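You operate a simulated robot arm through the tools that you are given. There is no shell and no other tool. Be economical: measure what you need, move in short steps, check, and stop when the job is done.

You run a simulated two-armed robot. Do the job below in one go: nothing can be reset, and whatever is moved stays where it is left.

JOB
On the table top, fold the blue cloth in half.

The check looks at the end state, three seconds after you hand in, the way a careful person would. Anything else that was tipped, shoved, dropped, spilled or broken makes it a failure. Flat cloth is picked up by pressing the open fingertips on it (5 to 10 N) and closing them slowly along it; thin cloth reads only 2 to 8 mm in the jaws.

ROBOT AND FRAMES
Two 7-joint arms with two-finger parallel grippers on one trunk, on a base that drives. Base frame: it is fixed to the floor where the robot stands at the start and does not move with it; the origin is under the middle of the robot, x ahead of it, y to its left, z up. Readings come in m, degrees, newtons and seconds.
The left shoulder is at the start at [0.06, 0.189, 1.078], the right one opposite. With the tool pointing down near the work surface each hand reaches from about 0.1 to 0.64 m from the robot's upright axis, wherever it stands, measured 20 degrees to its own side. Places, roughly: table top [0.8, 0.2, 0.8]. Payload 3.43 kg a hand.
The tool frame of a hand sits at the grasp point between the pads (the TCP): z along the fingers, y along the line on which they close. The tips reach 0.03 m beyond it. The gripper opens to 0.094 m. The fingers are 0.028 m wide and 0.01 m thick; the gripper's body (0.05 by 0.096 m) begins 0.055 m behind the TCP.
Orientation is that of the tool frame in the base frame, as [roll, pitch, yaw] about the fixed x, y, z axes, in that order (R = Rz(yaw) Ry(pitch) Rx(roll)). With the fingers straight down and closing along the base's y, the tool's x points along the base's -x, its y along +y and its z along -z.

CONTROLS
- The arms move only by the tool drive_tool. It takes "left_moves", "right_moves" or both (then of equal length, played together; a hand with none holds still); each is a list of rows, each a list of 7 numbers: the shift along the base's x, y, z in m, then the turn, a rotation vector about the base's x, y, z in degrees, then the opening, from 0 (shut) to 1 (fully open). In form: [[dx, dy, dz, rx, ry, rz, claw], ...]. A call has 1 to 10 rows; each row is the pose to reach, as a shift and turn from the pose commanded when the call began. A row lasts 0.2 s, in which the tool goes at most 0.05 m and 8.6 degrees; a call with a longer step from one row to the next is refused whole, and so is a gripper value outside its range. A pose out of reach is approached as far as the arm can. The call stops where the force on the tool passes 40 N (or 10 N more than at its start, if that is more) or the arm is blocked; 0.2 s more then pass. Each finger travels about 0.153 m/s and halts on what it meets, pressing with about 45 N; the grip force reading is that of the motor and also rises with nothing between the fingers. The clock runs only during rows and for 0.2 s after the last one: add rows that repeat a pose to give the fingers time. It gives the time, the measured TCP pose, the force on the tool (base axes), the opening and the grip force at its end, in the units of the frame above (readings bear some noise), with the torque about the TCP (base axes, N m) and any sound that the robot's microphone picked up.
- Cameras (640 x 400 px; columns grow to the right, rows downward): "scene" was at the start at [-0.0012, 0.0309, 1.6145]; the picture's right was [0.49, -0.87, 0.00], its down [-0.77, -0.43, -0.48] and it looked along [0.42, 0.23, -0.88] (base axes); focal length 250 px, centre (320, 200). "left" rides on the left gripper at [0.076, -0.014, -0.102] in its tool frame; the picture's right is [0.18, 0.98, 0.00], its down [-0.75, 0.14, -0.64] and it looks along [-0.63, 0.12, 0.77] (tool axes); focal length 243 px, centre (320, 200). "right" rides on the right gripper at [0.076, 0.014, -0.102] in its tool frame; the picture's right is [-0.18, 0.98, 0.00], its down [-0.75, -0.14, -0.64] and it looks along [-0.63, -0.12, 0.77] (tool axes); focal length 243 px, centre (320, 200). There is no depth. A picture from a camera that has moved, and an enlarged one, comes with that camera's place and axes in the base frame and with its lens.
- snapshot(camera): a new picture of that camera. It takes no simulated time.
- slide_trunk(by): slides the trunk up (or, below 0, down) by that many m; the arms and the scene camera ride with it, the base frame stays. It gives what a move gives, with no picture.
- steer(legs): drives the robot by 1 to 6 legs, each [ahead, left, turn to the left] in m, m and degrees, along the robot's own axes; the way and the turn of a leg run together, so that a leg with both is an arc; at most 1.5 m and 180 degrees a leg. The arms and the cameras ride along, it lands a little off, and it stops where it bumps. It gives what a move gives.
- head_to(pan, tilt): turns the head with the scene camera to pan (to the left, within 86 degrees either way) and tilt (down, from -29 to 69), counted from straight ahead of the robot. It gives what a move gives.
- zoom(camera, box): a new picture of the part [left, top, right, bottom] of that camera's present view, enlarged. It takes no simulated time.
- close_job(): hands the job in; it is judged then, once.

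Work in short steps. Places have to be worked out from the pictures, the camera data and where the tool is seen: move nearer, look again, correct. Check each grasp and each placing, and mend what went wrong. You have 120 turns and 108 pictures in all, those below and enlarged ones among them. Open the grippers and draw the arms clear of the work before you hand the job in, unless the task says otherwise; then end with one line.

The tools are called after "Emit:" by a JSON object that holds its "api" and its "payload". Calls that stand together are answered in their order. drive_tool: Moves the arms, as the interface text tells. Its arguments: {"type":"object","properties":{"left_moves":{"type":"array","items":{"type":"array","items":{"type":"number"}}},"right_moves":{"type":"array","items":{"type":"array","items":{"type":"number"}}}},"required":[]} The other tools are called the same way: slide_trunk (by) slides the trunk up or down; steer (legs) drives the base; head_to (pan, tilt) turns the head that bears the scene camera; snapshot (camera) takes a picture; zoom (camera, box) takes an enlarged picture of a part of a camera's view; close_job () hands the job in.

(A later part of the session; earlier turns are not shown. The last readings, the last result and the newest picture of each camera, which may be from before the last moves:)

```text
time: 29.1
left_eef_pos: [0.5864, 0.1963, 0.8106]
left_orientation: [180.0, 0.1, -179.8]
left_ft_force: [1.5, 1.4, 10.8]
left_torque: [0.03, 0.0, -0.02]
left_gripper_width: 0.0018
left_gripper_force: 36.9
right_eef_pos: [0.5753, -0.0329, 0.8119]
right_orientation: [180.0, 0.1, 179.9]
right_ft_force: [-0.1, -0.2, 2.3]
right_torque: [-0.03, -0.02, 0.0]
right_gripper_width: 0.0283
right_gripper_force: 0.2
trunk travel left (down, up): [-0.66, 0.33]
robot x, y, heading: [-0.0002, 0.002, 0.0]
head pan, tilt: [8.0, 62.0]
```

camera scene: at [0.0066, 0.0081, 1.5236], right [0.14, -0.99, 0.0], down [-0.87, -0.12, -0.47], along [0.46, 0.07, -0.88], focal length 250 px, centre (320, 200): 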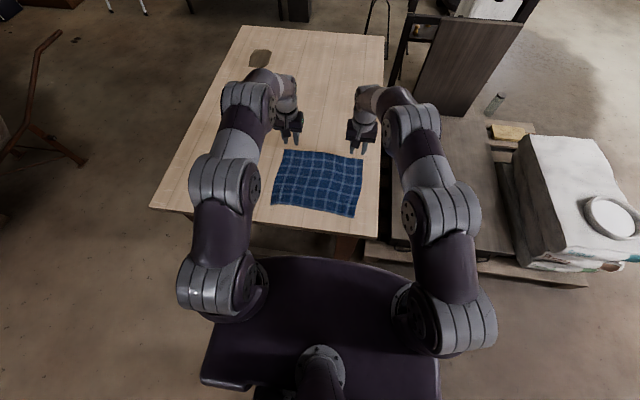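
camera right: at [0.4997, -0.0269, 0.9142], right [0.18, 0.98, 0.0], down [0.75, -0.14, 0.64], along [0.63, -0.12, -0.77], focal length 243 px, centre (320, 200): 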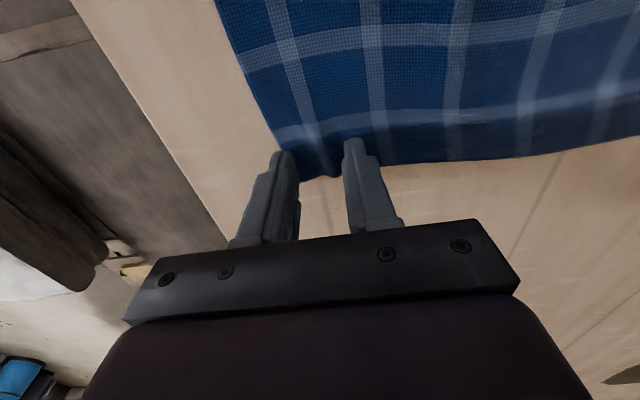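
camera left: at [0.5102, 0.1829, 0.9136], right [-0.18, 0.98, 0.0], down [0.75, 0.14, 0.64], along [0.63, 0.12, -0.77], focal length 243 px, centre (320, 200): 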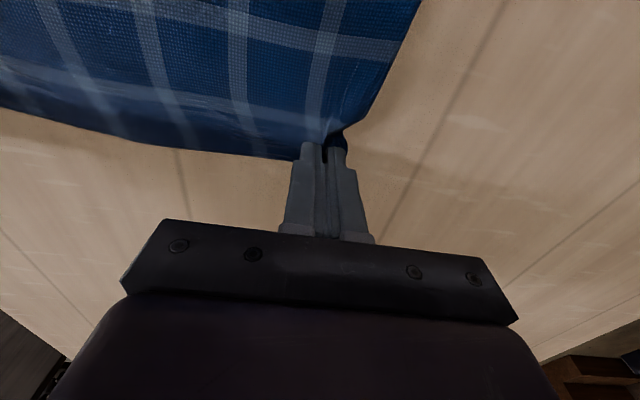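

It reads 2 N. I'll add about 0.6 mm of pressure and close slowly.

Emit:
{"api": "drive_tool", "payload": {"right_moves": [[0, 0, -0.0007, 0, 0, 0, 0.3], [0, 0, -0.0007, 0, 0, 0, 0.26], [0, 0, -0.0007, 0, 0, 0, 0.22], [0, 0, -0.0007, 0, 0, 0, 0.18], [0, 0, -0.0007, 0, 0, 0, 0.14], [0, 0, -0.0007, 0, 0, 0, 0.1], [0, 0, -0.0007, 0, 0, 0, 0.06], [0, 0, -0.0007, 0, 0, 0, 0.03], [0, 0, -0.0007, 0, 0, 0, 0], [0, 0, -0.0007, 0, 0, 0, 0]]}}

Emit:
{"api": "snapshot", "payload": {"camera": "right"}}

```text
time: 31.3
left_eef_pos: [0.5855, 0.196, 0.8115]
left_orientation: [-180.0, 0.1, 180.0]
left_ft_force: [1.1, -3.3, 6.5]
left_torque: [-0.13, 0.0, 0.02]
left_gripper_width: 0.0022
left_gripper_force: 36.8
right_eef_pos: [0.5755, -0.032, 0.8103]
right_orientation: [-179.9, 0.2, -180.0]
right_ft_force: [0.1, 2.8, 16.5]
right_torque: [0.0, 0.01, 0.06]
right_gripper_width: 0.0023
right_gripper_force: 37.0
trunk travel left (down, up): [-0.66, 0.33]
robot x, y, heading: [0.0027, 0.0016, 0.0]
head pan, tilt: [8.0, 62.0]
```

```text
78 pictures are left
camera right: at [0.4996, -0.0192, 0.9137], right [0.18, 0.98, 0.0], down [0.75, -0.14, 0.64], along [0.63, -0.12, -0.76], focal length 243 px, centre (320, 200)
```

right: 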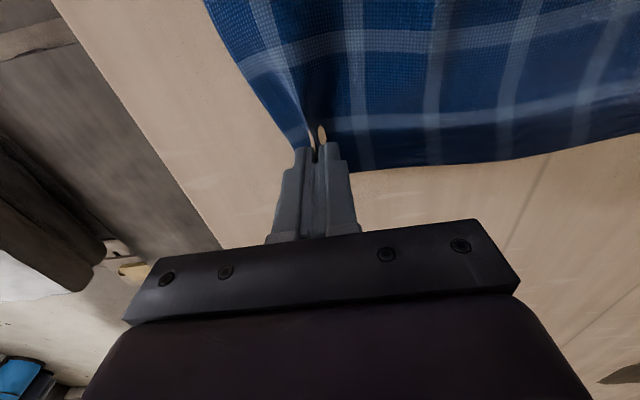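

Both hands hold cloth (about 2 mm each). I'll lift along an arc toward me while tilting the fingers forward, up to the top of the arc.

Emit:
{"api": "drive_tool", "payload": {"left_moves": [[-0.0041, 0, 0.0204, 0, -4, 0, 0], [-0.0122, 0, 0.0399, 0, -8, 0, 0], [-0.024, 0, 0.0577, 0, -12, 0, 0], [-0.0392, 0, 0.0731, 0, -16, 0, 0], [-0.0572, 0, 0.0855, 0, -20, 0, 0], [-0.0773, 0, 0.0944, 0, -24, 0, 0], [-0.099, 0, 0.0995, 0, -28, 0, 0], [-0.1214, 0, 0.1004, 0, -32, 0, 0], [-0.1214, 0, 0.1004, 0, -32, 0, 0]], "right_moves": [[-0.0041, 0, 0.0204, 0, -4, 0, 0], [-0.0122, 0, 0.0399, 0, -8, 0, 0], [-0.024, 0, 0.0577, 0, -12, 0, 0], [-0.0392, 0, 0.0731, 0, -16, 0, 0], [-0.0572, 0, 0.0855, 0, -20, 0, 0], [-0.0773, 0, 0.0944, 0, -24, 0, 0], [-0.099, 0, 0.0995, 0, -28, 0, 0], [-0.1214, 0, 0.1004, 0, -32, 0, 0], [-0.1214, 0, 0.1004, 0, -32, 0, 0]]}}

Emit:
{"api": "snapshot", "payload": {"camera": "scene"}}

Emit:
{"api": "snapshot", "payload": {"camera": "left"}}

Emit:
{"api": "snapshot", "payload": {"camera": "right"}}

```text
time: 33.3
left_eef_pos: [0.4668, 0.1999, 0.9078]
left_orientation: [180.0, 31.9, -180.0]
left_ft_force: [-0.1, -8.2, -0.2]
left_torque: [-0.21, 0.03, -0.11]
left_gripper_width: 0.0018
left_gripper_force: 36.4
right_eef_pos: [0.4534, -0.0335, 0.9082]
right_orientation: [179.9, 32.0, -179.9]
right_ft_force: [0.2, 7.3, -0.7]
right_torque: [0.13, 0.01, 0.2]
right_gripper_width: 0.002
right_gripper_force: 36.8
trunk travel left (down, up): [-0.66, 0.33]
robot x, y, heading: [0.0018, 0.0028, -0.2]
head pan, tilt: [8.0, 62.0]
```

```text
77 pictures are left
camera scene: at [0.0085, 0.0085, 1.5235], right [0.14, -0.99, 0.0], down [-0.88, -0.12, -0.47], along [0.46, 0.07, -0.88], focal length 250 px, centre (320, 200)
```

scene: 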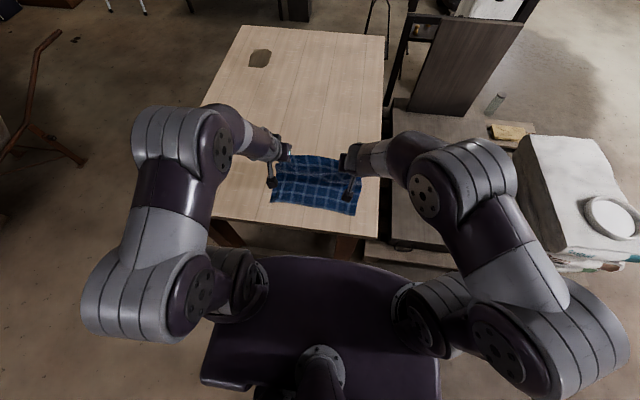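

```text
76 pictures are left
camera left: at [0.3493, 0.1852, 0.9553], right [-0.16, 0.98, -0.1], down [0.3, 0.14, 0.94], along [0.94, 0.12, -0.32], focal length 243 px, centre (320, 200)
```

left: 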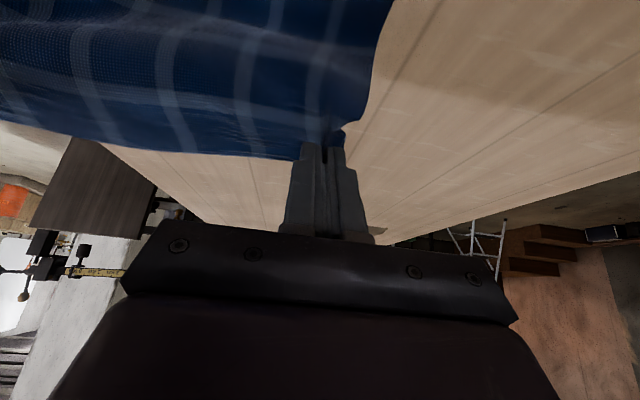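

```text
75 pictures are left
camera right: at [0.3368, -0.02, 0.9546], right [0.16, 0.98, 0.1], down [0.3, -0.14, 0.94], along [0.94, -0.12, -0.32], focal length 243 px, centre (320, 200)
```

right: 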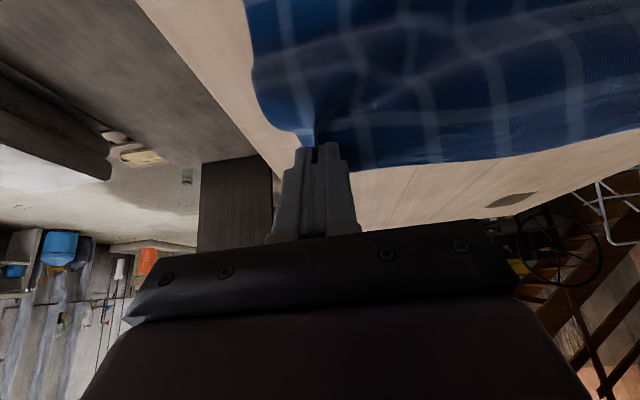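

The cloth lifts cleanly and the near edge hasn't moved. I'll continue down the arc toward the near edge, increasing the tilt.

Emit:
{"api": "drive_tool", "payload": {"left_moves": [[-0.0212, 0, -0.0028, 0, -4.5, 0, 0], [-0.0418, 0, -0.0088, 0, -9, 0, 0], [-0.061, 0, -0.0178, 0, -13.5, 0, 0], [-0.0785, 0, -0.0296, 0, -18, 0, 0], [-0.0935, 0, -0.0437, 0, -22.5, 0, 0], [-0.0935, 0, -0.0437, 0, -22.5, 0, 0]], "right_moves": [[-0.0212, 0, -0.0028, 0, -4.5, 0, 0], [-0.0418, 0, -0.0088, 0, -9, 0, 0], [-0.061, 0, -0.0178, 0, -13.5, 0, 0], [-0.0785, 0, -0.0296, 0, -18, 0, 0], [-0.0935, 0, -0.0437, 0, -22.5, 0, 0], [-0.0935, 0, -0.0437, 0, -22.5, 0, 0]]}}

Emit:
{"api": "snapshot", "payload": {"camera": "scene"}}

Emit:
{"api": "snapshot", "payload": {"camera": "left"}}

```text
time: 34.7
left_eef_pos: [0.3704, 0.2001, 0.8646]
left_orientation: [179.9, 54.6, 179.9]
left_ft_force: [0.4, -10.1, 1.4]
left_torque: [-0.17, -0.01, -0.2]
left_gripper_width: 0.0019
left_gripper_force: 36.8
right_eef_pos: [0.3594, -0.0332, 0.8668]
right_orientation: [179.8, 54.6, -180.0]
right_ft_force: [0.3, 9.7, -0.7]
right_torque: [0.02, -0.03, 0.34]
right_gripper_width: 0.0018
right_gripper_force: 36.5
trunk travel left (down, up): [-0.66, 0.33]
robot x, y, heading: [-0.0013, -0.0003, -0.0]
head pan, tilt: [8.0, 62.0]
```

```text
74 pictures are left
camera scene: at [0.0053, 0.0078, 1.5236], right [0.14, -0.99, 0.0], down [-0.87, -0.12, -0.47], along [0.46, 0.07, -0.88], focal length 250 px, centre (320, 200)
```

scene: 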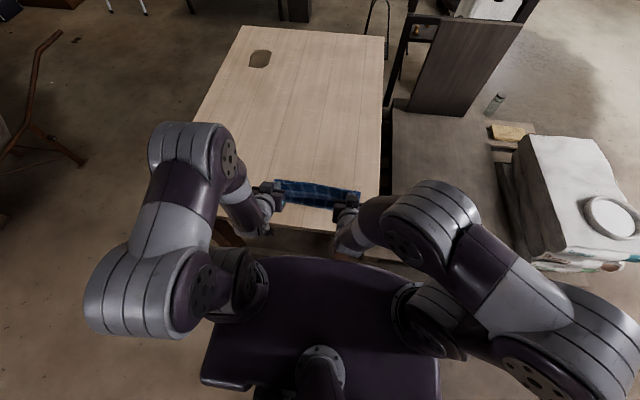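

```text
73 pictures are left
camera left: at [0.2443, 0.186, 0.863], right [-0.11, 0.98, -0.15], down [-0.09, 0.14, 0.99], along [0.99, 0.12, 0.07], focal length 243 px, centre (320, 200)
```

left: 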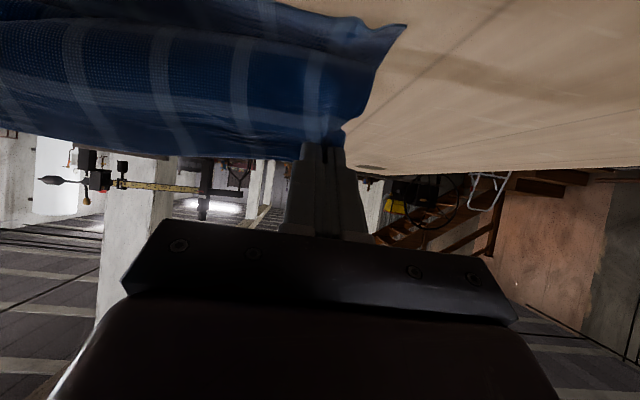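

The motion works well. I'll continue to about a 71° tilt with the tips 2 cm above the near edge; the gripper bodies will still clear the table edge at x≈0.284.

Emit:
{"api": "drive_tool", "payload": {"left_moves": [[-0.0095, 0, -0.0135, 0, -4.2, 0, 0], [-0.0183, 0, -0.0278, 0, -8.5, 0, 0], [-0.024, 0, -0.041, 0, -12.5, 0, 0], [-0.0289, 0, -0.0527, 0, -16.5, 0, 0], [-0.0289, 0, -0.0527, 0, -16.5, 0, 0]], "right_moves": [[-0.0095, 0, -0.0135, 0, -4.2, 0, 0], [-0.0183, 0, -0.0278, 0, -8.5, 0, 0], [-0.024, 0, -0.041, 0, -12.5, 0, 0], [-0.0289, 0, -0.0527, 0, -16.5, 0, 0], [-0.0289, 0, -0.0527, 0, -16.5, 0, 0]]}}

Emit:
{"api": "snapshot", "payload": {"camera": "left"}}

Emit:
{"api": "snapshot", "payload": {"camera": "right"}}

Emit:
{"api": "zoom", "payload": {"camera": "scene", "box": [220, 140, 420, 265]}}

```text
time: 36.1
left_eef_pos: [0.3843, 0.2029, 0.8358]
left_orientation: [176.3, 78.4, 176.5]
left_ft_force: [0.6, -2.6, 0.5]
left_torque: [0.0, -0.02, -0.1]
left_gripper_width: 0.0018
left_gripper_force: 36.6
right_eef_pos: [0.3726, -0.0224, 0.8748]
right_orientation: [174.6, 61.1, 173.7]
right_ft_force: [0.4, 3.7, -0.1]
right_torque: [0.01, -0.03, 0.11]
right_gripper_width: 0.0019
right_gripper_force: 37.0
right hand out of reach, approached as far as the arm can: row 1, 2, 3, 4, 5
trunk travel left (down, up): [-0.66, 0.33]
robot x, y, heading: [-0.0036, 0.0007, 0.1]
head pan, tilt: [8.0, 62.0]
stopped in row 5 (left hand): the arm was blocked; the commanded pose is now the measured one
```

```text
72 pictures are left
camera left: at [0.2702, 0.1894, 0.7813], right [-0.04, 0.99, -0.17], down [-0.48, 0.13, 0.87], along [0.88, 0.11, 0.46], focal length 243 px, centre (320, 200)
```

left: 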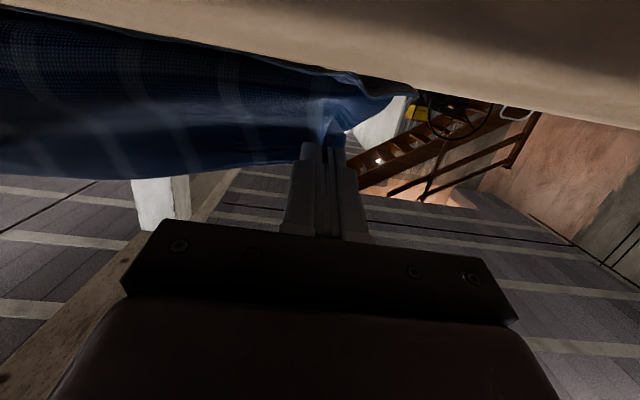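

```text
71 pictures are left
camera right: at [0.2475, -0.0032, 0.8571], right [0.11, 0.97, 0.21], down [-0.21, -0.18, 0.96], along [0.97, -0.15, 0.18], focal length 243 px, centre (320, 200)
```

right: 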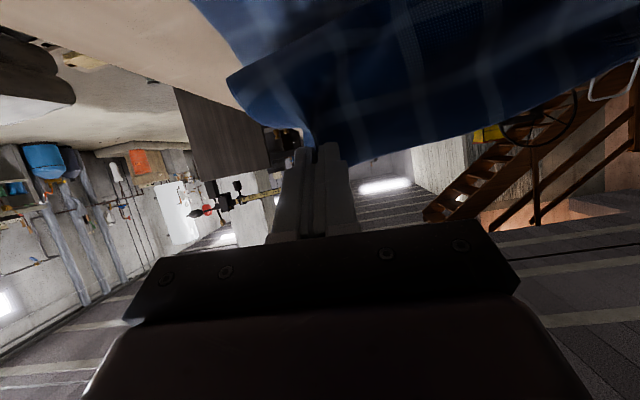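

```text
3.20 times, centred on (320, 202) of scene
camera zoom: at [0.0058, 0.0083, 1.5236], right [0.14, -0.99, 0.0], down [-0.87, -0.12, -0.47], along [0.46, 0.07, -0.88], focal length 799 px, centre (320, 192)
```

zoom: 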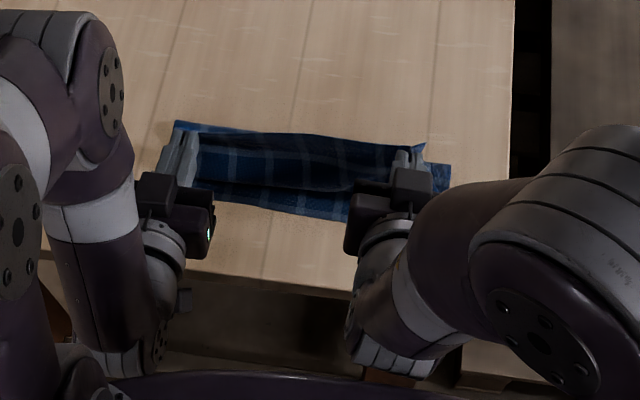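

The arms hit their limits this close to the body; the right stalled at 61°. I'll take the hands back up and forward, then drive the base back for room before lowering.

Emit:
{"api": "drive_tool", "payload": {"left_moves": [[0.02, 0, 0.02, 0, 6.3, 0, 0], [0.04, -0.001, 0.035, 0, 12.6, 0, 0], [0.06, -0.002, 0.045, 0, 19, 0, 0], [0.08, -0.003, 0.052, 0, 25.5, 0, 0], [0.1, -0.003, 0.057, 0, 32, 0, 0], [0.117, -0.003, 0.057, 0, 38, 0, 0], [0.117, -0.003, 0.057, 0, 38, 0, 0]], "right_moves": [[0.02, 0, 0.01, 0, 3.5, 0, 0], [0.04, -0.003, 0.02, 0, 7, 0, 0], [0.06, -0.005, 0.025, 0, 10.5, 0, 0], [0.08, -0.008, 0.025, 0, 14, 0, 0], [0.1, -0.01, 0.02, 0, 17.5, 0, 0], [0.118, -0.01, 0.018, 0, 21, 0, 0], [0.118, -0.01, 0.018, 0, 21, 0, 0]]}}

Emit:
{"api": "snapshot", "payload": {"camera": "scene"}}

```text
time: 37.7
left_eef_pos: [0.4991, 0.2007, 0.8924]
left_orientation: [179.2, 40.1, 179.0]
left_ft_force: [-0.3, -7.1, -0.3]
left_torque: [-0.15, -0.02, -0.14]
left_gripper_width: 0.0018
left_gripper_force: 36.9
right_eef_pos: [0.4896, -0.0306, 0.8934]
right_orientation: [177.6, 40.2, 176.1]
right_ft_force: [-1.0, 7.0, -0.5]
right_torque: [0.1, 0.06, 0.2]
right_gripper_width: 0.0021
right_gripper_force: 37.0
trunk travel left (down, up): [-0.66, 0.33]
robot x, y, heading: [-0.0002, -0.0005, 0.0]
head pan, tilt: [8.0, 62.0]
```

```text
69 pictures are left
camera scene: at [0.004, 0.0079, 1.5236], right [0.14, -0.99, 0.0], down [-0.87, -0.12, -0.47], along [0.47, 0.07, -0.88], focal length 250 px, centre (320, 200)
```

scene: 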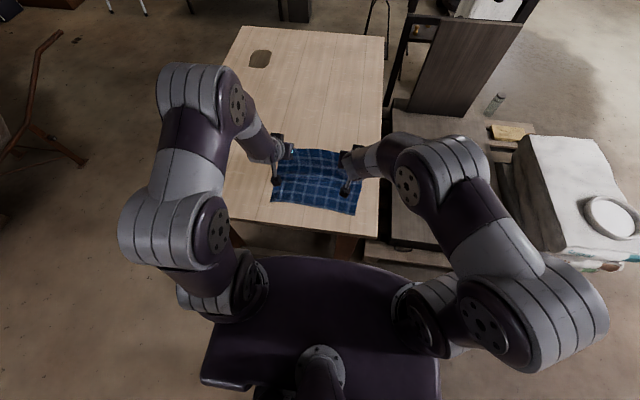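

That recovered well. I'll correct the small twist of the right hand, move forward and down a bit for slack, then drive back 0.13 m.

Emit:
{"api": "drive_tool", "payload": {"left_moves": [[0.015, 0, -0.005, -0.6, 0, 0.5, 0], [0.03, 0, -0.014, -0.6, 0, 0.5, 0], [0.03, 0, -0.014, -0.6, 0, 0.5, 0]], "right_moves": [[0.015, 0, -0.005, -0.9, 0, 1.2, 0], [0.03, 0, -0.014, -1.8, 0, 2.4, 0], [0.03, 0, -0.014, -1.8, 0, 2.4, 0]]}}

Emit:
{"api": "steer", "payload": {"legs": [[-0.13, 0, 0]]}}

Emit:
{"api": "snapshot", "payload": {"camera": "scene"}}

```text
time: 38.5
left_eef_pos: [0.5293, 0.2011, 0.8777]
left_orientation: [-179.9, 40.1, -179.9]
left_ft_force: [-0.1, -6.8, 0.4]
left_torque: [-0.16, -0.01, -0.13]
left_gripper_width: 0.002
left_gripper_force: 36.6
right_eef_pos: [0.5197, -0.0328, 0.8779]
right_orientation: [179.8, 40.2, -179.8]
right_ft_force: [0.6, 7.3, -0.6]
right_torque: [0.11, 0.02, 0.18]
right_gripper_width: 0.0021
right_gripper_force: 36.9
trunk travel left (down, up): [-0.66, 0.33]
robot x, y, heading: [0.0008, 0.0032, 0.0]
head pan, tilt: [8.0, 62.0]
```

```text
time: 39.8
left_eef_pos: [0.3981, 0.2013, 0.8781]
left_orientation: [-180.0, 40.2, -179.9]
left_ft_force: [-0.8, -7.2, -0.4]
left_torque: [-0.16, 0.01, -0.16]
left_gripper_width: 0.0021
left_gripper_force: 36.4
right_eef_pos: [0.3866, -0.0305, 0.8772]
right_orientation: [180.0, 40.3, -179.9]
right_ft_force: [-0.1, 6.2, 0.6]
right_torque: [0.11, 0.0, 0.2]
right_gripper_width: 0.0021
right_gripper_force: 36.5
trunk travel left (down, up): [-0.66, 0.33]
robot x, y, heading: [-0.1323, 0.002, 0.3]
head pan, tilt: [8.0, 62.0]
```

```text
68 pictures are left
camera scene: at [-0.1282, 0.008, 1.5236], right [0.14, -0.99, 0.0], down [-0.87, -0.12, -0.47], along [0.47, 0.07, -0.88], focal length 250 px, centre (320, 200)
```

scene: 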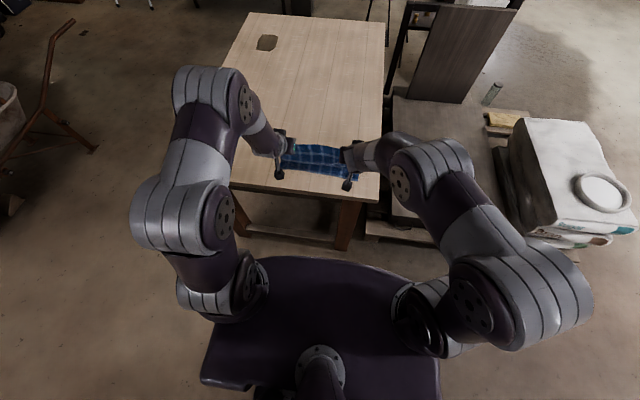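

The base is now 0.13 m back and both grips still hold. I'll lower along the arc to a 75° tilt with the tips about 2 cm above the near edge.

Emit:
{"api": "drive_tool", "payload": {"left_moves": [[-0.0156, 0, -0.0085, 0, -7, 0, 0], [-0.03, 0, -0.0193, 0, -14, 0, 0], [-0.041, 0, -0.0344, 0, -21, 0, 0], [-0.0495, 0, -0.0507, 0, -28, 0, 0], [-0.0547, 0, -0.0672, 0, -35, 0, 0], [-0.0547, 0, -0.0672, 0, -35, 0, 0]], "right_moves": [[-0.0156, 0, -0.0085, 0, -7, 0, 0], [-0.03, 0, -0.0193, 0, -14, 0, 0], [-0.041, 0, -0.0344, 0, -21, 0, 0], [-0.0495, 0, -0.0507, 0, -28, 0, 0], [-0.0547, 0, -0.0672, 0, -35, 0, 0], [-0.0547, 0, -0.0672, 0, -35, 0, 0]]}}

Emit:
{"api": "zoom", "payload": {"camera": "scene", "box": [220, 115, 420, 240]}}

Emit:
{"api": "snapshot", "payload": {"camera": "left"}}

Emit:
{"api": "snapshot", "payload": {"camera": "right"}}

```text
time: 41.2
left_eef_pos: [0.34, 0.2012, 0.8102]
left_orientation: [-179.8, 75.3, -179.7]
left_ft_force: [0.8, -0.2, 0.4]
left_torque: [0.0, -0.03, 0.03]
left_gripper_width: 0.0019
left_gripper_force: 36.6
right_eef_pos: [0.402, -0.0071, 0.8277]
right_orientation: [-179.7, 75.1, -179.5]
right_ft_force: [-10.3, -0.4, 5.1]
right_torque: [-0.01, 1.26, 0.19]
right_gripper_width: 0.0022
right_gripper_force: 36.3
right hand out of reach, approached as far as the arm can: row 4, 5, 6
trunk travel left (down, up): [-0.66, 0.33]
robot x, y, heading: [-0.1351, 0.0024, -0.1]
head pan, tilt: [8.0, 62.0]
```

```text
3.20 times, centred on (320, 178) of scene
camera zoom: at [-0.1297, 0.0076, 1.5236], right [0.14, -0.99, 0.0], down [-0.87, -0.12, -0.47], along [0.47, 0.07, -0.88], focal length 799 px, centre (320, 272)
```

zoom: 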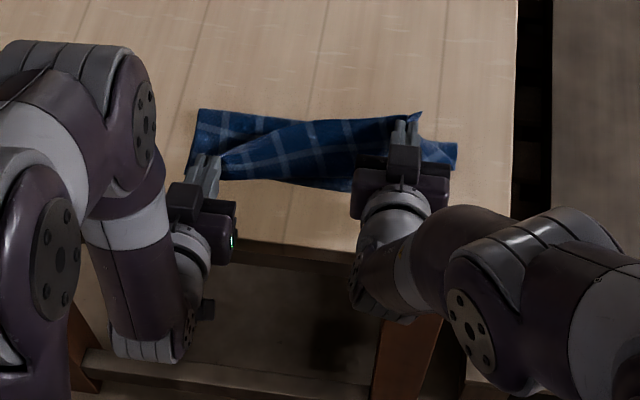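

```text
66 pictures are left
camera left: at [0.2229, 0.1868, 0.7625], right [-0.05, 0.98, -0.18], down [-0.43, 0.14, 0.89], along [0.9, 0.12, 0.42], focal length 243 px, centre (320, 200)
```

left: 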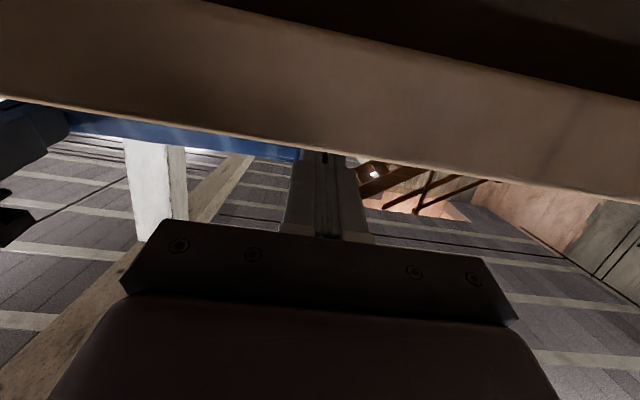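

```text
65 pictures are left
camera right: at [0.2852, 0.0052, 0.7808], right [0.04, 0.98, 0.18], down [-0.43, -0.14, 0.89], along [0.9, -0.11, 0.41], focal length 243 px, centre (320, 200)
```

right: 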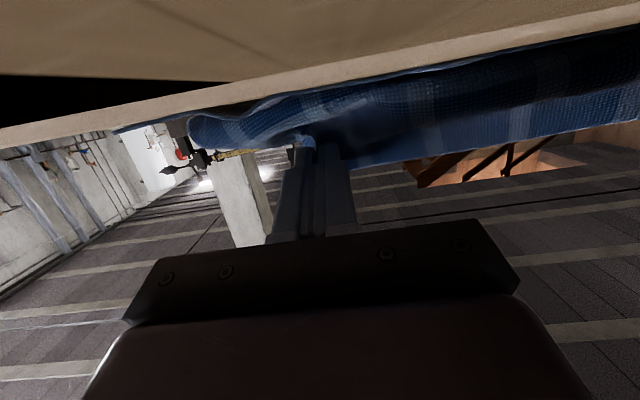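

The right arm ran into its limit, and its camera is near the table edge with about 10 N of contact. I'll raise the right hand and reduce its tilt to 50°, which it should reach.

Emit:
{"api": "drive_tool", "payload": {"right_moves": [[0.0, -0.002, 0.02, 0, 5, 0, 0], [-0.005, -0.008, 0.03, 0, 12, 0, 0], [-0.012, -0.015, 0.036, 0, 19, 0, 0], [-0.02, -0.022, 0.036, 0, 25, 0, 0], [-0.02, -0.024, 0.036, 0, 25, 0, 0]]}}

Emit:
{"api": "zoom", "payload": {"camera": "scene", "box": [220, 115, 420, 240]}}

```text
time: 42.4
left_eef_pos: [0.3419, 0.2008, 0.811]
left_orientation: [-179.5, 75.2, -179.6]
left_ft_force: [3.3, -19.7, 4.0]
left_torque: [-0.21, -0.16, -0.58]
left_gripper_width: 0.0018
left_gripper_force: 36.4
right_eef_pos: [0.3866, -0.0311, 0.8644]
right_orientation: [179.8, 50.2, -179.7]
right_ft_force: [-4.3, 18.6, -5.2]
right_torque: [0.31, 0.2, 0.56]
right_gripper_width: 0.0019
right_gripper_force: 36.6
trunk travel left (down, up): [-0.66, 0.33]
robot x, y, heading: [-0.137, -0.0027, 0.2]
head pan, tilt: [8.0, 62.0]
```

```text
3.20 times, centred on (320, 178) of scene
camera zoom: at [-0.1274, 0.0081, 1.5236], right [0.14, -0.99, 0.0], down [-0.87, -0.12, -0.47], along [0.46, 0.07, -0.88], focal length 799 px, centre (320, 272)
```

zoom: 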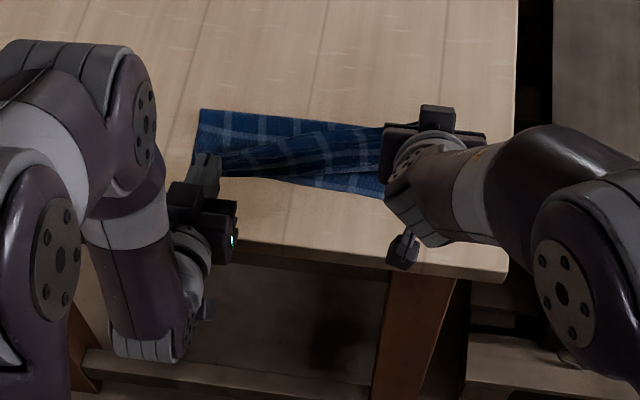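

The right is clear and its grip is intact. Now I'll lower the right to match the left.

Emit:
{"api": "drive_tool", "payload": {"right_moves": [[-0.013, 0.002, -0.008, 0, 0, 0, 0], [-0.025, 0.003, -0.018, 0, 0, 0, 0], [-0.035, 0.003, -0.03, 0, 0, 0, 0], [-0.043, 0.003, -0.044, 0, 0, 0, 0], [-0.043, 0.003, -0.044, 0, 0, 0, 0]]}}

Emit:
{"api": "zoom", "payload": {"camera": "scene", "box": [220, 115, 420, 240]}}

Emit:
{"api": "snapshot", "payload": {"camera": "right"}}

```text
time: 43.6
left_eef_pos: [0.3427, 0.2006, 0.8103]
left_orientation: [-179.8, 75.2, -179.6]
left_ft_force: [0.9, -4.3, 0.5]
left_torque: [0.0, -0.02, -0.11]
left_gripper_width: 0.002
left_gripper_force: 36.9
right_eef_pos: [0.3441, -0.0303, 0.8214]
right_orientation: [180.0, 50.3, -179.9]
right_ft_force: [0.0, 3.4, 0.4]
right_torque: [0.04, -0.02, 0.1]
right_gripper_width: 0.0022
right_gripper_force: 36.4
trunk travel left (down, up): [-0.66, 0.33]
robot x, y, heading: [-0.1316, -0.0024, 0.3]
head pan, tilt: [8.0, 62.0]
```

```text
3.20 times, centred on (320, 178) of scene
camera zoom: at [-0.1277, 0.0078, 1.5236], right [0.14, -0.99, 0.0], down [-0.87, -0.12, -0.47], along [0.46, 0.07, -0.88], focal length 799 px, centre (320, 272)
```

zoom: 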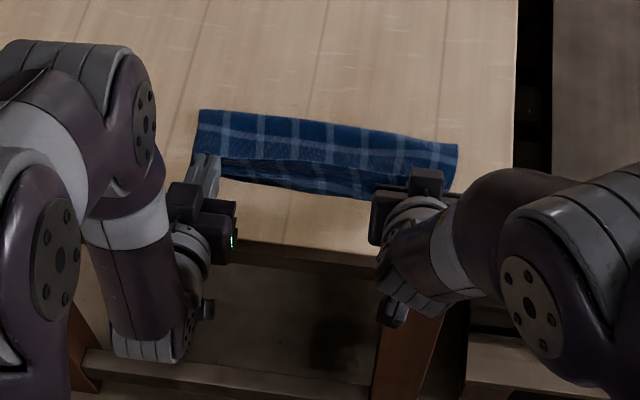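

```text
62 pictures are left
camera right: at [0.2171, -0.0167, 0.8277], right [0.12, 0.98, 0.14], down [-0.01, -0.14, 0.99], along [0.99, -0.12, 0.0], focal length 243 px, centre (320, 200)
```

right: 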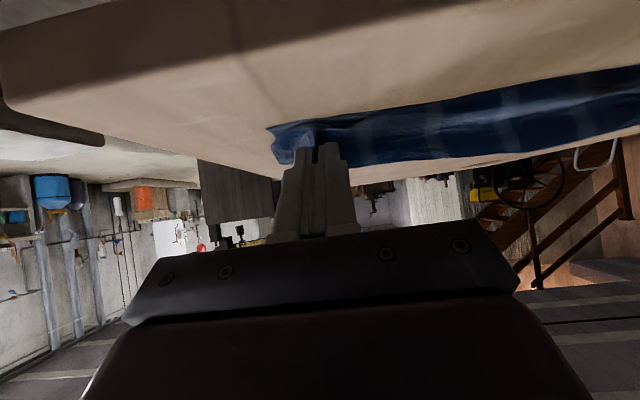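

The fold looks good. I'll lower the tips nearly to the cloth, open slowly, then retract along the finger directions.

Emit:
{"api": "drive_tool", "payload": {"left_moves": [[0, 0, -0.004, 0, 0, 0, 0], [0, 0, -0.007, 0, 0, 0, 0], [0, 0, -0.007, 0, 0, 0, 0.06], [0, 0, -0.007, 0, 0, 0, 0.12], [0, 0, -0.007, 0, 0, 0, 0.2], [0, 0, -0.007, 0, 0, 0, 0.3], [0, 0, -0.007, 0, 0, 0, 0.35], [0, 0, -0.007, 0, 0, 0, 0.35]], "right_moves": [[0, 0, -0.004, 0, 0, 0, 0], [0, 0, -0.009, 0, 0, 0, 0], [0, 0, -0.009, 0, 0, 0, 0.06], [0, 0, -0.009, 0, 0, 0, 0.12], [0, 0, -0.009, 0, 0, 0, 0.2], [0, 0, -0.009, 0, 0, 0, 0.3], [0, 0, -0.009, 0, 0, 0, 0.35], [0, 0, -0.009, 0, 0, 0, 0.35]]}}

Emit:
{"api": "snapshot", "payload": {"camera": "left"}}

Emit:
{"api": "snapshot", "payload": {"camera": "right"}}

```text
time: 45.4
left_eef_pos: [0.3409, 0.2011, 0.8048]
left_orientation: [-179.9, 75.3, -179.8]
left_ft_force: [0.3, -5.6, 14.1]
left_torque: [0.1, -0.37, -0.18]
left_gripper_width: 0.0299
left_gripper_force: 0.1
right_eef_pos: [0.3412, -0.0276, 0.8121]
right_orientation: [179.9, 50.4, -179.9]
right_ft_force: [-1.0, 3.3, 8.7]
right_torque: [0.04, -0.08, 0.09]
right_gripper_width: 0.0305
right_gripper_force: 0.0
trunk travel left (down, up): [-0.66, 0.33]
robot x, y, heading: [-0.1343, -0.0002, 0.1]
head pan, tilt: [8.0, 62.0]
```

```text
61 pictures are left
camera left: at [0.2238, 0.1866, 0.7565], right [-0.05, 0.98, -0.18], down [-0.43, 0.14, 0.89], along [0.9, 0.12, 0.42], focal length 243 px, centre (320, 200)
```

left: 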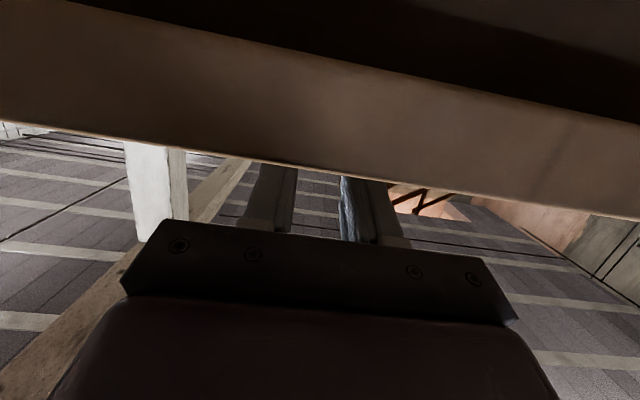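

```text
60 pictures are left
camera right: at [0.2149, -0.0156, 0.819], right [0.11, 0.98, 0.14], down [-0.01, -0.14, 0.99], along [0.99, -0.12, 0.0], focal length 243 px, centre (320, 200)
```

right: 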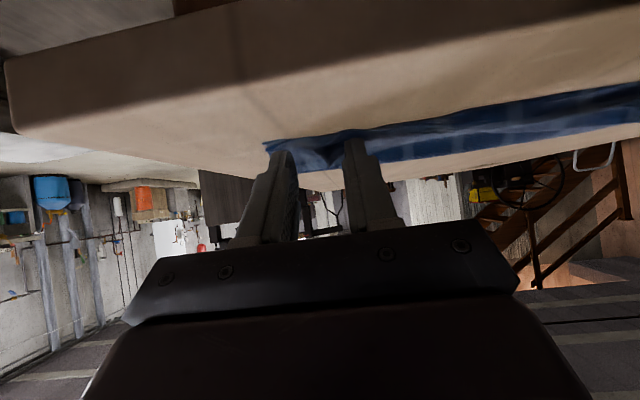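

Opened, with light contact. I'll retract both hands slowly along the fingers.

Emit:
{"api": "drive_tool", "payload": {"left_moves": [[-0.003, 0, 0.003, 0, 0, 0, 0.35], [-0.018, 0, 0.008, 0, 0, 0, 0.35], [-0.038, 0, 0.014, 0, 0, 0, 0.35], [-0.06, 0, 0.025, 0, 0, 0, 0.35], [-0.08, 0, 0.05, 0, 4, 0, 0.35], [-0.08, 0, 0.08, 0, 12, 0, 0.35]], "right_moves": [[-0.003, 0, 0.003, 0, 0, 0, 0.35], [-0.018, 0, 0.015, 0, 0, 0, 0.35], [-0.036, 0, 0.03, 0, 0, 0, 0.35], [-0.055, 0, 0.045, 0, 0, 0, 0.35], [-0.07, 0, 0.065, 0, 0, 0, 0.35], [-0.07, 0, 0.09, 0, 6, 0, 0.35]]}}

Emit:
{"api": "snapshot", "payload": {"camera": "scene"}}

Emit:
{"api": "zoom", "payload": {"camera": "scene", "box": [220, 115, 420, 240]}}

```text
time: 46.8
left_eef_pos: [0.2626, 0.2036, 0.8838]
left_orientation: [-179.9, 63.1, -179.8]
left_ft_force: [0.8, -0.2, 0.6]
left_torque: [-0.01, 0.01, -0.02]
left_gripper_width: 0.033
left_gripper_force: 0.1
right_eef_pos: [0.2702, -0.0289, 0.8998]
right_orientation: [179.9, 44.2, -179.9]
right_ft_force: [0.1, 0.1, 0.0]
right_torque: [-0.01, 0.0, -0.03]
right_gripper_width: 0.0329
right_gripper_force: 0.1
trunk travel left (down, up): [-0.66, 0.33]
robot x, y, heading: [-0.1399, -0.0006, -0.0]
head pan, tilt: [8.0, 62.0]
```

```text
59 pictures are left
camera scene: at [-0.128, 0.0075, 1.5234], right [0.14, -0.99, 0.0], down [-0.87, -0.12, -0.47], along [0.47, 0.07, -0.88], focal length 250 px, centre (320, 200)
```

scene: 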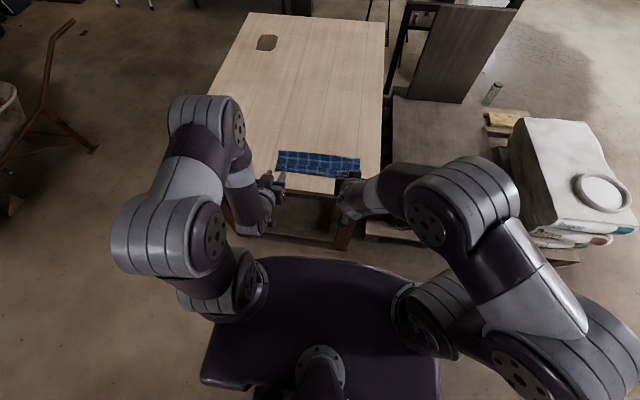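

```text
3.20 times, centred on (320, 178) of scene
camera zoom: at [-0.128, 0.0075, 1.5234], right [0.14, -0.99, 0.0], down [-0.87, -0.12, -0.47], along [0.47, 0.07, -0.88], focal length 799 px, centre (320, 272)
```

zoom: 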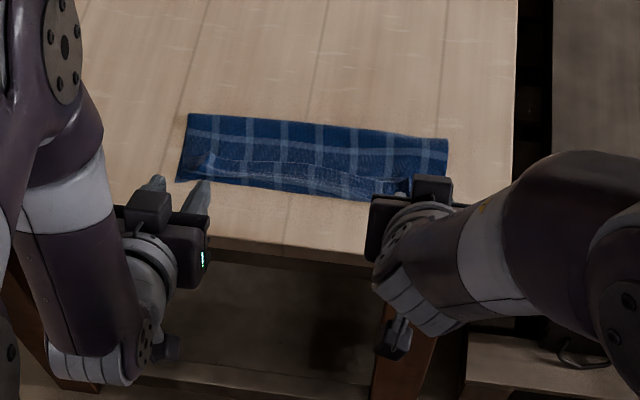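

It's folded. I'll raise the hands out of the way to inspect it properly.

Emit:
{"api": "drive_tool", "payload": {"left_moves": [[0, 0.03, 0.03, 0, 7, 0, 0.3], [0, 0.06, 0.06, 0, 14, 0, 0.3], [0, 0.08, 0.1, 0, 21, 0, 0.3], [0, 0.1, 0.13, 0, 28, 0, 0.3], [0, 0.1, 0.15, 0, 36, 0, 0.3], [0, 0.1, 0.15, 0, 44, 0, 0.3], [0, 0.1, 0.15, 0, 52, 0, 0.3], [0, 0.1, 0.15, 0, 60, 0, 0.3], [0, 0.1, 0.15, 0, 63, 0, 0.3]], "right_moves": [[0, -0.03, 0.03, 0, 5, 0, 0.3], [0, -0.06, 0.06, 0, 10, 0, 0.3], [0, -0.08, 0.09, 0, 15, 0, 0.3], [0, -0.1, 0.12, 0, 20, 0, 0.3], [0, -0.1, 0.14, 0, 25, 0, 0.3], [0, -0.1, 0.14, 0, 30, 0, 0.3], [0, -0.1, 0.14, 0, 35, 0, 0.3], [0, -0.1, 0.14, 0, 40, 0, 0.3], [0, -0.1, 0.14, 0, 44, 0, 0.3]]}}

Emit:
{"api": "zoom", "payload": {"camera": "scene", "box": [250, 125, 394, 215]}}

Emit:
{"api": "snapshot", "payload": {"camera": "left"}}

Emit:
{"api": "snapshot", "payload": {"camera": "right"}}

```text
time: 48.8
left_eef_pos: [0.2435, 0.3074, 0.9978]
left_orientation: [-176.0, 11.0, -179.8]
left_ft_force: [-0.1, 0.3, 0.6]
left_torque: [0.01, -0.02, 0.0]
left_gripper_width: 0.0283
left_gripper_force: 0.0
left hand out of reach, approached as far as the arm can: row 5, 7, 8, 9
right_eef_pos: [0.2714, -0.1303, 1.0415]
right_orientation: [179.8, 0.2, -180.0]
right_ft_force: [-0.4, -0.9, -0.3]
right_torque: [0.02, 0.03, 0.02]
right_gripper_width: 0.028
right_gripper_force: 0.1
trunk travel left (down, up): [-0.66, 0.33]
robot x, y, heading: [-0.1325, 0.0014, 0.3]
head pan, tilt: [8.0, 62.0]
```

```text
4.44 times, centred on (322, 170) of scene
camera zoom: at [-0.1283, 0.0067, 1.5236], right [0.14, -0.99, 0.0], down [-0.87, -0.12, -0.47], along [0.47, 0.07, -0.88], focal length 1110 px, centre (311, 333)
```

zoom: 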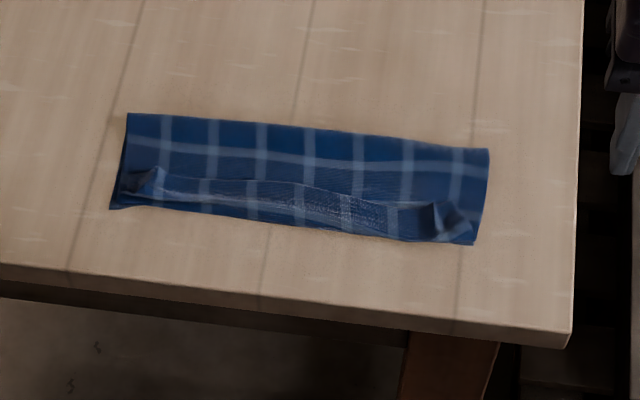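

```text
56 pictures are left
camera left: at [0.1504, 0.3009, 1.083], right [-0.17, 0.98, -0.1], down [0.62, 0.19, 0.76], along [0.77, 0.07, -0.64], focal length 243 px, centre (320, 200)
```

left: 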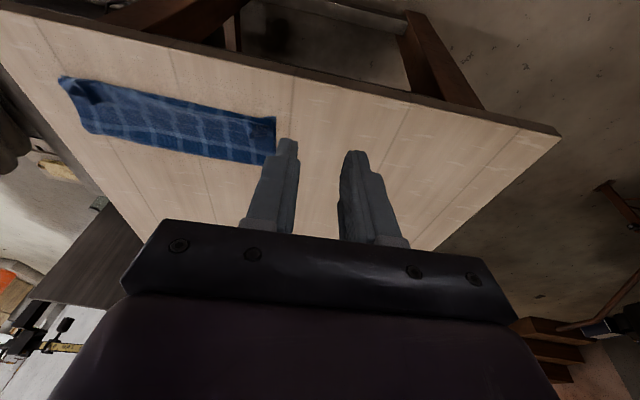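

```text
55 pictures are left
camera right: at [0.196, -0.118, 1.144], right [0.18, 0.98, 0.0], down [0.75, -0.14, 0.64], along [0.63, -0.11, -0.76], focal length 243 px, centre (320, 200)
```

right: 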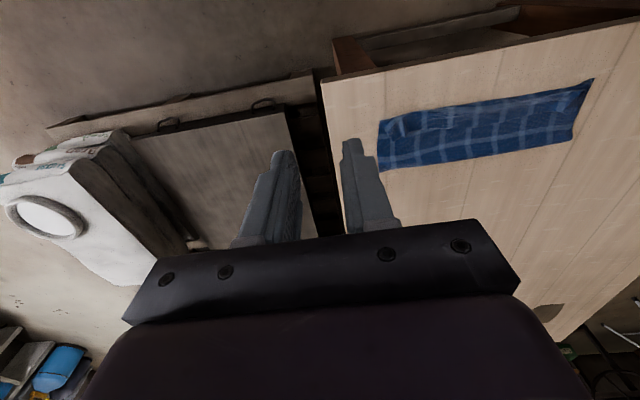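

The outline is a neat 0.30 × 0.10 m rectangle, but the top layer's free edge looks curled. I'll bring the right hand's camera closer to inspect.

Emit:
{"api": "drive_tool", "payload": {"right_moves": [[-0.005, 0.045, -0.02, 0, 0, 0, 0.3], [-0.01, 0.09, -0.04, 0, 0, 0, 0.3], [-0.015, 0.135, -0.07, 0, 0, 0, 0.3], [-0.02, 0.175, -0.1, 0, 0, 0, 0.3], [-0.02, 0.2, -0.13, 0, 0, 0, 0.3], [-0.02, 0.2, -0.15, 0, 0, 0, 0.3]]}}

Emit:
{"api": "snapshot", "payload": {"camera": "right"}}

```text
refused: row 3 steps farther than a row can; nothing moved
```

```text
54 pictures are left
camera right: at [0.196, -0.118, 1.144], right [0.18, 0.98, 0.0], down [0.75, -0.14, 0.64], along [0.63, -0.11, -0.76], focal length 243 px, centre (320, 200)
```

right: 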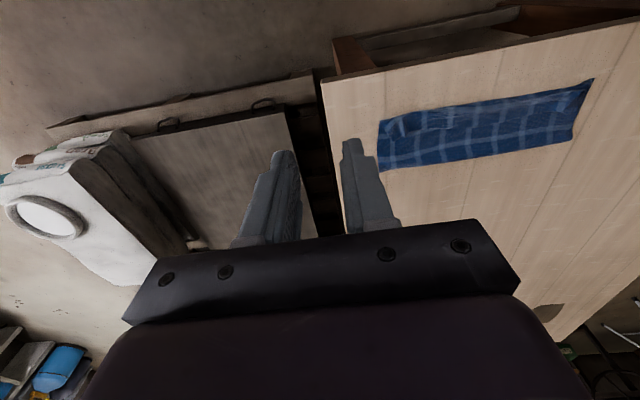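

The steps were too long, so I'll use more rows.

Emit:
{"api": "drive_tool", "payload": {"right_moves": [[-0.005, 0.035, -0.02, 0, 0, 0, 0.3], [-0.01, 0.07, -0.04, 0, 0, 0, 0.3], [-0.015, 0.105, -0.065, 0, 0, 0, 0.3], [-0.02, 0.14, -0.09, 0, 0, 0, 0.3], [-0.02, 0.175, -0.115, 0, 0, 0, 0.3], [-0.02, 0.2, -0.14, 0, 0, 0, 0.3], [-0.02, 0.2, -0.15, 0, 0, 0, 0.3]]}}

Emit:
{"api": "snapshot", "payload": {"camera": "right"}}

Emit:
{"api": "zoom", "payload": {"camera": "right", "box": [130, 20, 530, 220]}}

```text
time: 50.4
left_eef_pos: [0.2439, 0.3091, 0.9969]
left_orientation: [-176.0, 11.1, -179.9]
left_ft_force: [-0.7, 0.3, -0.1]
left_torque: [0.0, -0.01, -0.01]
left_gripper_width: 0.0282
left_gripper_force: 0.1
right_eef_pos: [0.2533, 0.0711, 0.8918]
right_orientation: [179.8, 0.3, -179.9]
right_ft_force: [0.3, -0.2, 0.4]
right_torque: [0.02, 0.02, -0.01]
right_gripper_width: 0.0282
right_gripper_force: 0.2
trunk travel left (down, up): [-0.66, 0.33]
robot x, y, heading: [-0.1337, 0.002, 0.2]
head pan, tilt: [8.0, 62.0]
```

```text
53 pictures are left
camera right: at [0.1781, 0.084, 0.9942], right [0.18, 0.98, 0.0], down [0.75, -0.14, 0.65], along [0.64, -0.11, -0.76], focal length 243 px, centre (320, 200)
```

right: 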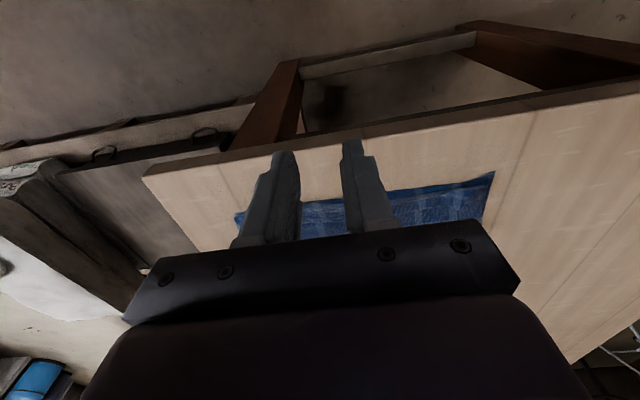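

```text
1.60 times, centred on (330, 120) of right
camera zoom: at [0.1781, 0.084, 0.9942], right [0.18, 0.98, 0.0], down [0.75, -0.14, 0.65], along [0.64, -0.11, -0.76], focal length 388 px, centre (304, 328)
```

zoom: 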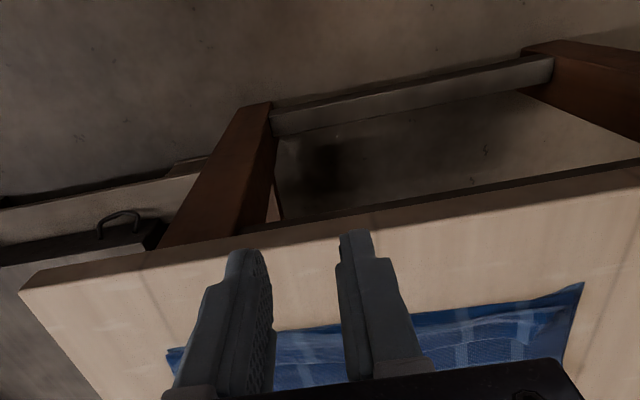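

The cloth sits behind the gripper in this view, so I'll move the hand forward 0.12 m at the same height.

Emit:
{"api": "drive_tool", "payload": {"right_moves": [[0.045, 0, 0.0, 0, 0, 0, 0.3], [0.09, 0, 0, 0, 0, 0, 0.3], [0.13, 0, 0.01, 0, 0, 0, 0.3], [0.13, 0, 0.01, 0, 0, 0, 0.3]]}}

Emit:
{"api": "zoom", "payload": {"camera": "right", "box": [80, 0, 560, 240]}}

Emit:
{"api": "zoom", "payload": {"camera": "scene", "box": [265, 140, 375, 195]}}

```text
time: 51.4
left_eef_pos: [0.2441, 0.3087, 0.9962]
left_orientation: [-175.9, 11.0, -179.8]
left_ft_force: [0.1, -0.1, 0.1]
left_torque: [-0.02, 0.01, 0.0]
left_gripper_width: 0.0282
left_gripper_force: 0.0
right_eef_pos: [0.3811, 0.0702, 0.9014]
right_orientation: [179.9, 0.3, -180.0]
right_ft_force: [0.9, 0.3, 0.6]
right_torque: [-0.02, -0.03, -0.01]
right_gripper_width: 0.0279
right_gripper_force: 0.1
trunk travel left (down, up): [-0.66, 0.33]
robot x, y, heading: [-0.1358, -0.0013, 0.1]
head pan, tilt: [8.0, 62.0]
```

```text
1.33 times, centred on (320, 120) of right
camera zoom: at [0.3058, 0.0825, 1.0033], right [0.18, 0.98, 0.0], down [0.75, -0.14, 0.65], along [0.64, -0.12, -0.76], focal length 324 px, centre (320, 307)
```

zoom: 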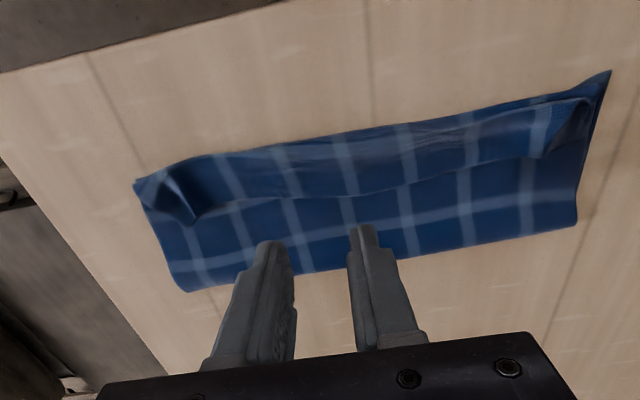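

```text
5.82 times, centred on (320, 168) of scene
camera zoom: at [-0.1283, 0.0081, 1.5236], right [0.14, -0.99, 0.0], down [-0.87, -0.12, -0.47], along [0.47, 0.07, -0.88], focal length 1452 px, centre (320, 389)
```

zoom: 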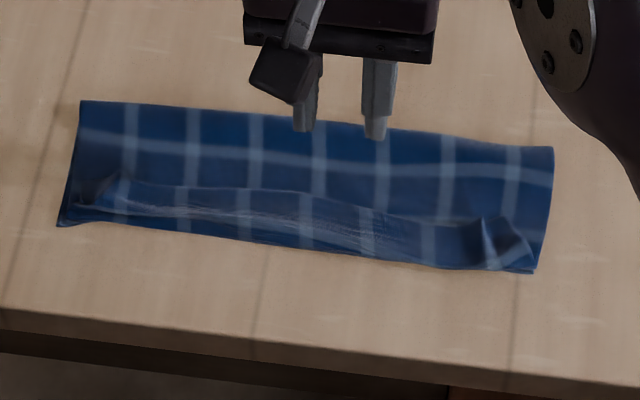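

Now it's clear: the top layer's last 3.5 cm lies folded back as a cuff, with its free edge at x≈0.393 and the cuff line at x≈0.358. I'll flip the cuff toward me by sweeping with open fingers, then regrip the single-layer edge and square it up. First I'll bring both hands to a hover just beyond the cuff edge.

Emit:
{"api": "drive_tool", "payload": {"left_moves": [[0.022, -0.018, -0.018, 0.5, 1.5, 0, 0.7], [0.044, -0.036, -0.036, 1, 3, 0, 0.7], [0.067, -0.054, -0.054, 1.5, 4.5, 0, 0.7], [0.09, -0.072, -0.072, 2, 6, 0, 0.7], [0.113, -0.09, -0.09, 2.5, 7.5, 0, 0.7], [0.136, -0.108, -0.108, 3, 9, 0, 0.7], [0.159, -0.126, -0.126, 3.5, 10, 0, 0.7], [0.183, -0.142, -0.142, 4, 11, 0, 0.7], [0.183, -0.142, -0.142, 4, 11, 0, 0.7]], "right_moves": [[0.022, -0.025, 0, 0, 0, 0, 0.7], [0.046, -0.05, -0.01, 0, 0, 0, 0.7], [0.046, -0.05, -0.03, 0, 0, 0, 0.7], [0.046, -0.05, -0.048, 0, 0, 0, 0.7], [0.046, -0.05, -0.048, 0, 0, 0, 0.7], [0.046, -0.05, -0.048, 0, 0, 0, 0.7], [0.046, -0.05, -0.048, 0, 0, 0, 0.7], [0.046, -0.05, -0.048, 0, 0, 0, 0.7], [0.046, -0.05, -0.048, 0, 0, 0, 0.7]]}}

Emit:
{"api": "snapshot", "payload": {"camera": "right"}}

Emit:
{"api": "snapshot", "payload": {"camera": "left"}}

```text
time: 53.4
left_eef_pos: [0.2495, 0.1429, 0.7675]
left_orientation: [-179.5, 0.9, 179.9]
left_ft_force: [-0.1, 0.0, -0.1]
left_torque: [0.02, -0.02, -0.01]
left_gripper_width: 0.0657
left_gripper_force: 0.1
left hand out of reach, approached as far as the arm can: row 1, 2, 3, 4, 5, 6, 7, 8, 9
right_eef_pos: [0.4284, 0.0218, 0.8546]
right_orientation: [179.9, 0.2, -179.9]
right_ft_force: [-0.9, -0.6, -0.5]
right_torque: [-0.03, -0.02, 0.02]
right_gripper_width: 0.0659
right_gripper_force: 0.1
right hand out of reach, approached as far as the arm can: row 2
trunk travel left (down, up): [-0.66, 0.33]
robot x, y, heading: [-0.1326, 0.0009, 0.2]
head pan, tilt: [8.0, 62.0]
```

```text
49 pictures are left
camera right: at [0.352, 0.0332, 0.9572], right [0.18, 0.98, 0.0], down [0.75, -0.14, 0.65], along [0.64, -0.12, -0.76], focal length 243 px, centre (320, 200)
```

right: 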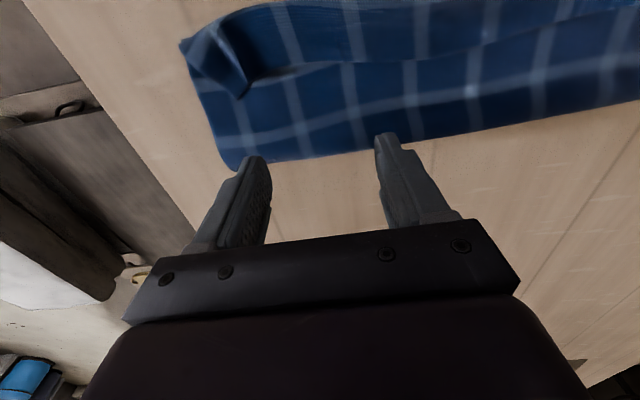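

```text
48 pictures are left
camera left: at [0.1739, 0.1307, 0.8683], right [-0.18, 0.98, -0.01], down [0.74, 0.14, 0.65], along [0.64, 0.11, -0.76], focal length 243 px, centre (320, 200)
```

left: 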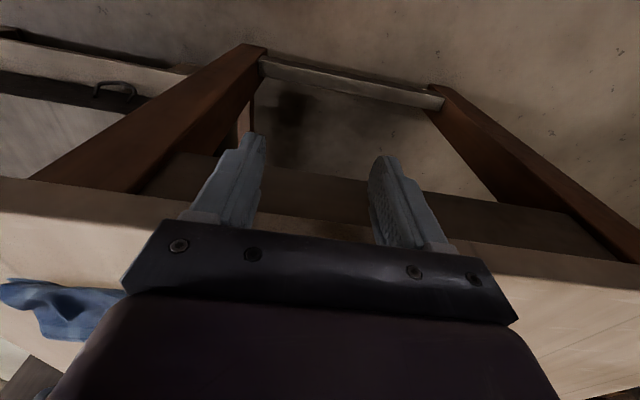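

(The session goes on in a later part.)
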